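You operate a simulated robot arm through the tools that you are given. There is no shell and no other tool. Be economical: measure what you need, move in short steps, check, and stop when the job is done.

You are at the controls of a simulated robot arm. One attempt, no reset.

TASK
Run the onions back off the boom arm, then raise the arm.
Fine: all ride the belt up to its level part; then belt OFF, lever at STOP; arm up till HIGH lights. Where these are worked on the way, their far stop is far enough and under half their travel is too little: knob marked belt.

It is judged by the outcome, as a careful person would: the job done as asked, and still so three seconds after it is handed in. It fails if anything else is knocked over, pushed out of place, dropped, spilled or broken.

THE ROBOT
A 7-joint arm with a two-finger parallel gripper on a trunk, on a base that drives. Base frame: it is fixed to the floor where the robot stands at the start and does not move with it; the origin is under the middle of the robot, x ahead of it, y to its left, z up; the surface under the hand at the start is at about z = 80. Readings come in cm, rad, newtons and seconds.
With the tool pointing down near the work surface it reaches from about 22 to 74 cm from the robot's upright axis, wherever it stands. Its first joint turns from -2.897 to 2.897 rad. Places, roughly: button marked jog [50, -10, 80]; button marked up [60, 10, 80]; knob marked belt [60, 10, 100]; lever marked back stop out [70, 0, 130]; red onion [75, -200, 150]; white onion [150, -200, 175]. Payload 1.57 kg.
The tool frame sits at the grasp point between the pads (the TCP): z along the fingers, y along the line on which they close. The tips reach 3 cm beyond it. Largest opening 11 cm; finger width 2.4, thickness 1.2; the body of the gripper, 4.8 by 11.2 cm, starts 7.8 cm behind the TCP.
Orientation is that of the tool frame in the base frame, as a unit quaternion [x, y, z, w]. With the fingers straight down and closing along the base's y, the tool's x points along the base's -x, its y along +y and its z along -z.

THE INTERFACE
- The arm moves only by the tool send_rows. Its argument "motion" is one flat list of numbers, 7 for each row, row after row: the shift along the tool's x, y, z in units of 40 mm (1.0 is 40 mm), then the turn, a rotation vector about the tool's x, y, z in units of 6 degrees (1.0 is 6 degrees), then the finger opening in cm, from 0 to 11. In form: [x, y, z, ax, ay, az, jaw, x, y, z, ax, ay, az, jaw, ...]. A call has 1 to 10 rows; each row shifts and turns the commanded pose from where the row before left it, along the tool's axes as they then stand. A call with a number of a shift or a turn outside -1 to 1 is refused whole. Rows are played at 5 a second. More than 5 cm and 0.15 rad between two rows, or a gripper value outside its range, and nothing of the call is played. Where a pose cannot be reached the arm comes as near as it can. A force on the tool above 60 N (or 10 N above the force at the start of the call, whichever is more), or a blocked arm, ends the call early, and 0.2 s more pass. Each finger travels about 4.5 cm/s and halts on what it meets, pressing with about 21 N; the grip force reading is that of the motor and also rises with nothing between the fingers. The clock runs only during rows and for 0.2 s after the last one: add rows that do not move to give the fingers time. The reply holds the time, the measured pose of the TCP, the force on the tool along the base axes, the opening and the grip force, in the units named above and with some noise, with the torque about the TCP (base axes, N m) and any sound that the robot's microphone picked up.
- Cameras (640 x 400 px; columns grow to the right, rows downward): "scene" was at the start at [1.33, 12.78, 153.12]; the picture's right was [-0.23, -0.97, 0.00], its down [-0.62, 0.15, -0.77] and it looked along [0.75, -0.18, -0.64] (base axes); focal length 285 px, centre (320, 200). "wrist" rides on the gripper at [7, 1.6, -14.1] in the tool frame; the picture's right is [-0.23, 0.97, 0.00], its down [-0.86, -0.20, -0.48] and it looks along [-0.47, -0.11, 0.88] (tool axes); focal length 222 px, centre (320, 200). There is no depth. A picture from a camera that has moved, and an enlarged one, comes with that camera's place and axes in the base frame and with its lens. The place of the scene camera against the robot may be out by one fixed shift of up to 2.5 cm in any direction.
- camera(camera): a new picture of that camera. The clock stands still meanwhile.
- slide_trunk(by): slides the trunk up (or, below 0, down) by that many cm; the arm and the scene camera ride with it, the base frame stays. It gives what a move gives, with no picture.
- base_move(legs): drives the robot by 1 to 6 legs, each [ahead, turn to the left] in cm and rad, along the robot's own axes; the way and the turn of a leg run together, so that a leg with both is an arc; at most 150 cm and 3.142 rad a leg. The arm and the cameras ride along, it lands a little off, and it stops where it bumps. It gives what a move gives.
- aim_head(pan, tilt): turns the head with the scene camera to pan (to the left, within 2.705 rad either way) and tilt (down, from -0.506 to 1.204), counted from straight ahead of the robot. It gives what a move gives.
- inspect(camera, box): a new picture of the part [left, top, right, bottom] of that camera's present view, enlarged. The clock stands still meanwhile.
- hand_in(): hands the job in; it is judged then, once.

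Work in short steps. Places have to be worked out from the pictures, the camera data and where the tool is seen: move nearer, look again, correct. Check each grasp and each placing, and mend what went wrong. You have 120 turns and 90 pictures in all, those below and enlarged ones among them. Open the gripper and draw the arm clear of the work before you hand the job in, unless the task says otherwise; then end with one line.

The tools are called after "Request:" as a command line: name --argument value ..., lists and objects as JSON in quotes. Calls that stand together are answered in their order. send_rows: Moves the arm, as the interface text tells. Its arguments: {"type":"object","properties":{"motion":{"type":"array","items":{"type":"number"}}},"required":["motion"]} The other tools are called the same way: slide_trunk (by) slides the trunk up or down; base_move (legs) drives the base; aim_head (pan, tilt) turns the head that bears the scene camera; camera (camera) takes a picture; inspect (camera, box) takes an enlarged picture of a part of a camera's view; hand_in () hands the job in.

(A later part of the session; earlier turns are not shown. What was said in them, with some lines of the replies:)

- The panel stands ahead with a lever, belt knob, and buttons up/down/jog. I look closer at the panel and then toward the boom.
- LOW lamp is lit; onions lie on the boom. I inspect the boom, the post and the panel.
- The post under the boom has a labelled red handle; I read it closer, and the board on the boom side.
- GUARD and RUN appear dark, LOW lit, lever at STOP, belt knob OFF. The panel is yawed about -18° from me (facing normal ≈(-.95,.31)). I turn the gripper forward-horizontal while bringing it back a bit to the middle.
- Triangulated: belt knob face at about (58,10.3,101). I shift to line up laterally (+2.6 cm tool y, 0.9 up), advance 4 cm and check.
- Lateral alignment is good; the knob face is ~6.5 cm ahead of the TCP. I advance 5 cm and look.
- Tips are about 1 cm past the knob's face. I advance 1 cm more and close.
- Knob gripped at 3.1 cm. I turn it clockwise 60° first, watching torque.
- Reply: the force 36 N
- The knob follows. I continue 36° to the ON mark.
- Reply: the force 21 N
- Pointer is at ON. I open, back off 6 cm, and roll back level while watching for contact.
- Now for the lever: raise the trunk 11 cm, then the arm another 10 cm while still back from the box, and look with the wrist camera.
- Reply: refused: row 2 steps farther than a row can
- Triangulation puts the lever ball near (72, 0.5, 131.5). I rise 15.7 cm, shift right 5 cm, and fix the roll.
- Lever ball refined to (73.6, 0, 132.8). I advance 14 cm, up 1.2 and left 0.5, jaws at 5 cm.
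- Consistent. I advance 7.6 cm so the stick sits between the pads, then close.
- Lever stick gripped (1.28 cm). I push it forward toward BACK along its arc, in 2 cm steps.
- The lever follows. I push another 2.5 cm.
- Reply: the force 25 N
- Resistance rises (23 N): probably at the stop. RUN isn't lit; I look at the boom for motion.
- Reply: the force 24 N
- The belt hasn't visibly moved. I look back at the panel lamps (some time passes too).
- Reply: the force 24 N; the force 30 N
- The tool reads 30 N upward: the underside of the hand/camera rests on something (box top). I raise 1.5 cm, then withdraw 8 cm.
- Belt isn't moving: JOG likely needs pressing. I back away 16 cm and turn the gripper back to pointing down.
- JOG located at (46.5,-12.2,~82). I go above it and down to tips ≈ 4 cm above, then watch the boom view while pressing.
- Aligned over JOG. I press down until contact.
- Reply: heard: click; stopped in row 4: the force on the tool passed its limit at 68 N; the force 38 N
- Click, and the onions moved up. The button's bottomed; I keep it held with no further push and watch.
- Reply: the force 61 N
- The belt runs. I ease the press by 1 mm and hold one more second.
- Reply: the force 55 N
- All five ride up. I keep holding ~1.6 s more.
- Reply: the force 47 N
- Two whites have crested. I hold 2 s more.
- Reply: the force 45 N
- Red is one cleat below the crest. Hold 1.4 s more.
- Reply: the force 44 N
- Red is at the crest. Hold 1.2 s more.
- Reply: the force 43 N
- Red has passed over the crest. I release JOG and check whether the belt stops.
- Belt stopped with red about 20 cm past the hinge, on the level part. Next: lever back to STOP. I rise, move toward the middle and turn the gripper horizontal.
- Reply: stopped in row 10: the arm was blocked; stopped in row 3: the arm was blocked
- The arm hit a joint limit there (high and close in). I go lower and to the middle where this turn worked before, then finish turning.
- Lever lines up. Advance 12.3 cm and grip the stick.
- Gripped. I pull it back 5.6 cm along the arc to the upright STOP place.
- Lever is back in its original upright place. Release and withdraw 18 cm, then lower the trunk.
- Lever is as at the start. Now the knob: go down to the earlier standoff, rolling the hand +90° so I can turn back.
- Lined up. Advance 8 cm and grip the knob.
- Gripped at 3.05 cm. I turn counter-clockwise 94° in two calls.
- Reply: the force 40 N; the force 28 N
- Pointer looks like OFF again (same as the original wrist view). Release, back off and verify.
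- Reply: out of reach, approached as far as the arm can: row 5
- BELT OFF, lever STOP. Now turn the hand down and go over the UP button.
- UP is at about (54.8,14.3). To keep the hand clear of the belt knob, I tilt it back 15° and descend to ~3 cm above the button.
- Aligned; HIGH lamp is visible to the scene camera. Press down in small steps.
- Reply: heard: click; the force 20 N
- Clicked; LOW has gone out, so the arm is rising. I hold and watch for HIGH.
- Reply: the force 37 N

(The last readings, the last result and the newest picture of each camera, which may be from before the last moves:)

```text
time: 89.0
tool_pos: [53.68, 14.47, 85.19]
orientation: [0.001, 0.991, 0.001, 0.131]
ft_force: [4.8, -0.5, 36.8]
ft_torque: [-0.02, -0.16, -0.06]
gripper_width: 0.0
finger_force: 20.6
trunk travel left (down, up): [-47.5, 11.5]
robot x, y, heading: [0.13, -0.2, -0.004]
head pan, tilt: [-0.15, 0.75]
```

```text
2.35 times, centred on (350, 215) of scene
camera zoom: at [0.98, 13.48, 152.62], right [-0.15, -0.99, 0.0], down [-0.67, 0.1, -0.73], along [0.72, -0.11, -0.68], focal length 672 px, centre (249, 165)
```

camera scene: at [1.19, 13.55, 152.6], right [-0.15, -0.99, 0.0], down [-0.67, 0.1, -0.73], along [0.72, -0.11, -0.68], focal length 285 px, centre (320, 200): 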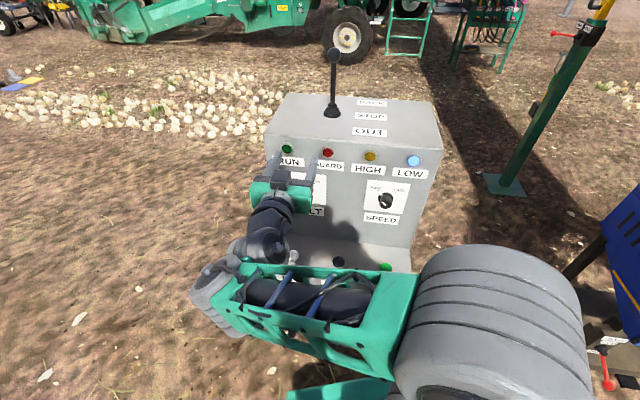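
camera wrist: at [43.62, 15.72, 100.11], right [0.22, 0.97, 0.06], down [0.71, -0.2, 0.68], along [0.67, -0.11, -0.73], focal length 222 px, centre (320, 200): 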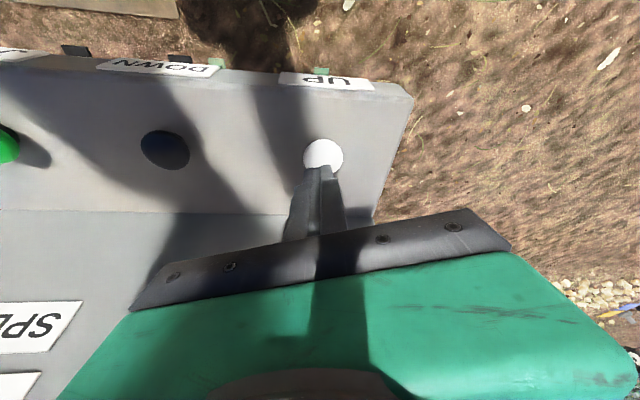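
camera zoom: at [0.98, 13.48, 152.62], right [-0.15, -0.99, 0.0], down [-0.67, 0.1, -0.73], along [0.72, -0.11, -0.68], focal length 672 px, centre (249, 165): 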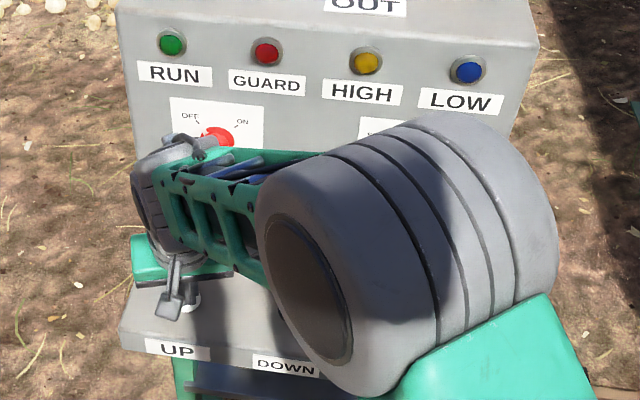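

Not yet HIGH; I hold on.

Request:
send_rows --motion '[0, 0, 0, 0, 0, 0, 0, 0, 0, 0, 0, 0, 0, 0, 0, 0, 0, 0, 0, 0, 0, 0, 0, 0, 0, 0, 0, 0, 0, 0, 0, 0, 0, 0, 0, 0, 0, 0, 0, 0, 0, 0, 0, 0, 0, 0, 0, 0, 0, 0, 0, 0, 0, 0, 0, 0]'

Request:
inspect --camera "scene" --box '[250, 130, 450, 300]'

```text
time: 90.8
tool_pos: [53.63, 14.49, 85.25]
orientation: [0.001, 0.991, 0.001, 0.131]
ft_force: [5.2, -0.5, 36.2]
ft_torque: [-0.01, -0.17, 0.0]
gripper_width: 0.0
finger_force: 20.9
trunk travel left (down, up): [-47.5, 11.5]
robot x, y, heading: [-0.09, 0.37, -0.0]
head pan, tilt: [-0.15, 0.75]
```

```text
2.35 times, centred on (350, 215) of scene
camera zoom: at [0.97, 13.47, 152.61], right [-0.15, -0.99, 0.0], down [-0.67, 0.1, -0.73], along [0.72, -0.11, -0.68], focal length 672 px, centre (249, 165)
```

zoom: 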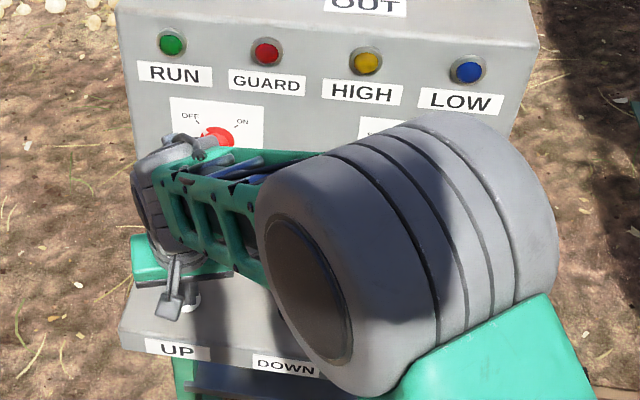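

I turn the head so both boom and panel lamps are in view, still holding.

Request:
aim_head --pan -0.75 --tilt 0.4

Request:
camera --camera "scene"

```text
time: 91.8
tool_pos: [53.62, 14.41, 85.23]
orientation: [0.001, 0.991, 0.001, 0.131]
ft_force: [3.9, -0.3, 36.1]
ft_torque: [-0.05, -0.16, 0.0]
gripper_width: 0.0
finger_force: 21.1
trunk travel left (down, up): [-47.5, 11.5]
robot x, y, heading: [0.23, -0.14, -0.001]
head pan, tilt: [-0.75, 0.4]
```

```text
24 pictures are left
camera scene: at [-0.46, 8.4, 155.72], right [-0.68, -0.73, 0.0], down [-0.28, 0.27, -0.92], along [0.67, -0.63, -0.39], focal length 285 px, centre (320, 200)
```

scene: 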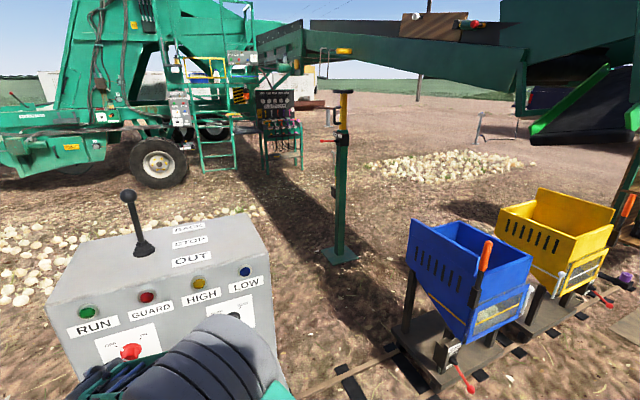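

Boom is rising well and clear of everything. Continue holding.

Request:
send_rows --motion '[0, 0, 0, 0, 0, 0, 0, 0, 0, 0, 0, 0, 0, 0, 0, 0, 0, 0, 0, 0, 0, 0, 0, 0, 0, 0, 0, 0, 0, 0, 0, 0, 0, 0, 0]'

Request:
camera --camera "scene"

```text
time: 93.0
tool_pos: [53.61, 14.42, 85.14]
orientation: [0.0, 0.991, 0.001, 0.13]
ft_force: [3.9, 0.1, 36.1]
ft_torque: [-0.01, -0.12, 0.01]
gripper_width: 0.0
finger_force: 20.7
trunk travel left (down, up): [-47.5, 11.5]
robot x, y, heading: [-0.1, -0.21, 0.002]
head pan, tilt: [-0.75, 0.4]
```

```text
23 pictures are left
camera scene: at [-0.46, 8.39, 155.72], right [-0.68, -0.73, 0.0], down [-0.28, 0.27, -0.92], along [0.67, -0.63, -0.39], focal length 285 px, centre (320, 200)
```

scene: 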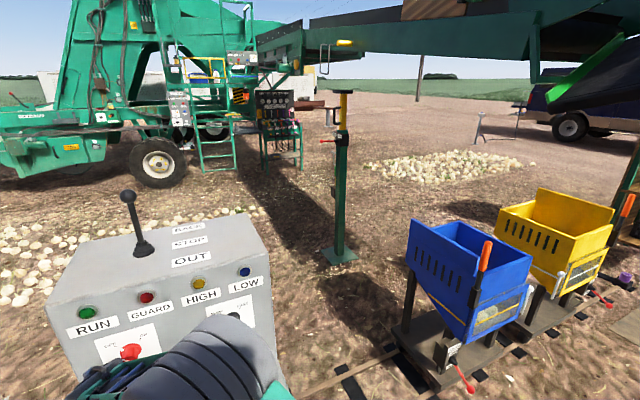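

Request:
send_rows --motion '[0, 0, 0, 0, 0, 0, 0, 0, 0, 0, 0, 0, 0, 0, 0, 0, 0, 0, 0, 0, 0, 0, 0, 0, 0, 0, 0, 0, 0, 0, 0, 0, 0, 0, 0]'

Request:
camera --camera "scene"

```text
time: 94.2
tool_pos: [53.64, 14.43, 85.11]
orientation: [0.0, 0.991, 0.002, 0.13]
ft_force: [3.0, 0.8, 36.9]
ft_torque: [0.0, -0.14, 0.05]
gripper_width: 0.01
finger_force: 21.5
trunk travel left (down, up): [-47.5, 11.5]
robot x, y, heading: [0.25, 0.19, -0.001]
head pan, tilt: [-0.75, 0.4]
```

```text
22 pictures are left
camera scene: at [-0.47, 8.4, 155.72], right [-0.68, -0.73, 0.0], down [-0.28, 0.27, -0.92], along [0.67, -0.63, -0.39], focal length 285 px, centre (320, 200)
```

scene: 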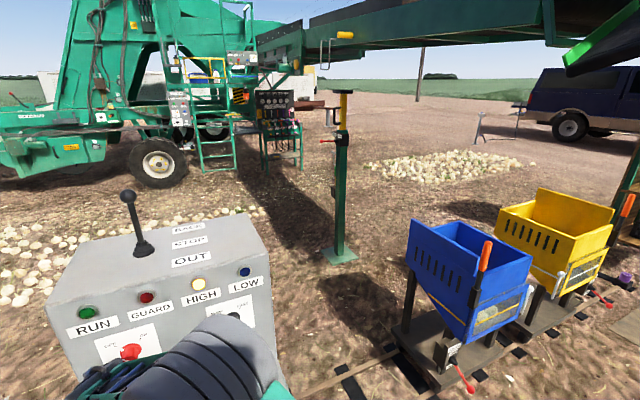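

HIGH is lit. I release the button and lift clear (straight up, leaning back), then check the lamp stays lit.

Request:
send_rows --motion '[-0.1, 0, -0.4, 0, 0, 0, 0, 0, 0, -1, 0, 0, 0, 0, 0, 0, -1, 0, 0, 0, 0, 0, 0, -1, 0, 0, 0, 3, 0, 0, -0.5, 0, 0, 0, 6, 0, 0, 0, 0, 0, 0, 8, 0, 0, 0, 0, 0, 0, 8, 0, 0, 0, 0, 0, 0, 8, 0, 0, 0, 0, 0, 0, 8, 0, 0, 0, 0, 0, 0, 8]'

Request:
aim_head --pan -0.6 --tilt 0.3

Request:
camera --camera "scene"

```text
time: 96.4
tool_pos: [50.14, 14.45, 100.1]
orientation: [0.0, 0.992, 0.001, 0.127]
ft_force: [0.0, -0.4, -0.8]
ft_torque: [-0.04, -0.02, 0.01]
gripper_width: 8.01
finger_force: 0.1
trunk travel left (down, up): [-47.5, 11.5]
robot x, y, heading: [0.02, 0.38, 0.005]
head pan, tilt: [-0.75, 0.4]
```

```text
time: 97.1
tool_pos: [50.12, 14.44, 100.07]
orientation: [0.0, 0.992, 0.001, 0.128]
ft_force: [-0.2, 0.2, -0.3]
ft_torque: [-0.01, 0.02, 0.01]
gripper_width: 7.97
finger_force: 0.1
trunk travel left (down, up): [-47.5, 11.5]
robot x, y, heading: [0.04, 0.02, -0.001]
head pan, tilt: [-0.6, 0.3]
```

```text
21 pictures are left
camera scene: at [0.71, 9.51, 156.63], right [-0.57, -0.82, 0.0], down [-0.24, 0.17, -0.96], along [0.79, -0.54, -0.3], focal length 285 px, centre (320, 200)
```

scene: 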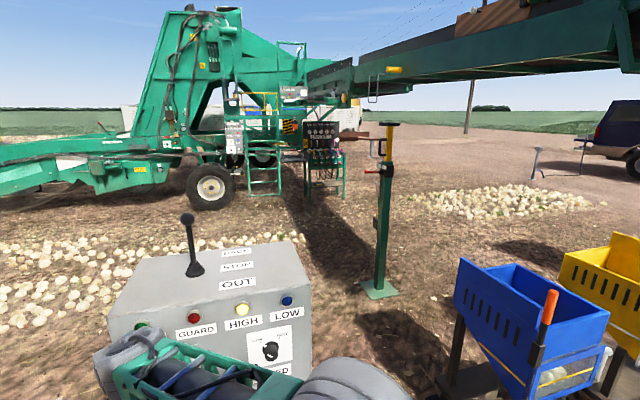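

HIGH stays lit. I withdraw the arm a bit, let a few seconds pass, and check that the arm does not sink and no onion fell.

Request:
send_rows --motion '[0, 0, -1, 0, 0, 0, 8, 0.5, 0, -0.5, 0, 0, 0, 8, 0, 0, 0, 0, 0, 0, 8, 0, 0, 0, 0, 0, 0, 8, 0, 0, 0, 0, 0, 0, 8, 0, 0, 0, 0, 0, 0, 8, 0, 0, 0, 0, 0, 0, 8, 0, 0, 0, 0, 0, 0, 8, 0, 0, 0, 0, 0, 0, 8, 0, 0, 0, 0, 0, 0, 8]'

Request:
camera --camera "scene"

Request:
inspect --camera "scene" --box '[270, 0, 450, 120]'

```text
time: 99.3
tool_pos: [46.58, 14.45, 105.47]
orientation: [0.0, 0.992, 0.002, 0.128]
ft_force: [0.3, -0.3, -0.2]
ft_torque: [-0.01, 0.0, -0.01]
gripper_width: 8.02
finger_force: 0.1
trunk travel left (down, up): [-47.5, 11.5]
robot x, y, heading: [-0.09, 0.37, 0.006]
head pan, tilt: [-0.6, 0.3]
```

```text
20 pictures are left
camera scene: at [0.71, 9.52, 156.63], right [-0.56, -0.83, 0.0], down [-0.24, 0.17, -0.96], along [0.79, -0.54, -0.3], focal length 285 px, centre (320, 200)
```

scene: 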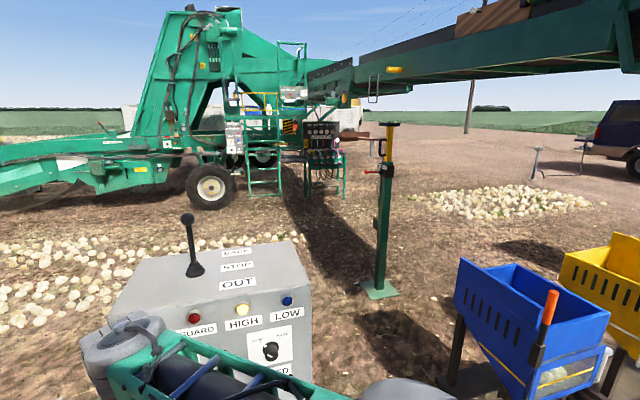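

```text
3.33 times, centred on (360, 60) of scene
camera zoom: at [0.71, 9.52, 156.63], right [-0.56, -0.83, 0.0], down [-0.24, 0.17, -0.96], along [0.79, -0.54, -0.3], focal length 951 px, centre (187, 667)
```

zoom: 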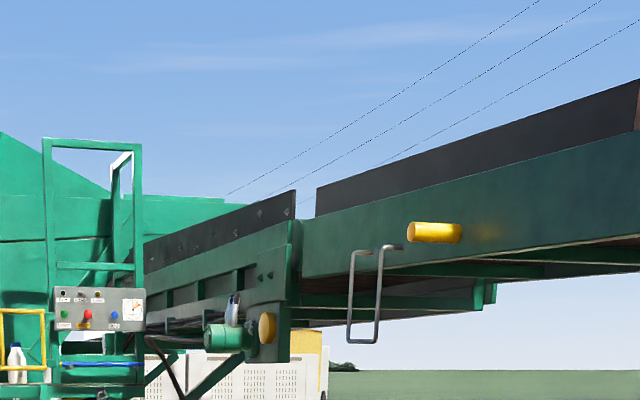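

The boom is steady, HIGH is lit, the belt is OFF, the lever is at STOP and the arm is clear with the gripper open. I hand the job in.

Request:
hand_in

```text
The job is handed in.
```

The job is handed in. All five onions rode up off the boom, with the last (red) one past the crest by my estimate. The level part is hidden from the camera, so I didn't see where they came to rest. The belt is OFF, the lever is at STOP, and the boom is up with HIGH lit and holding.
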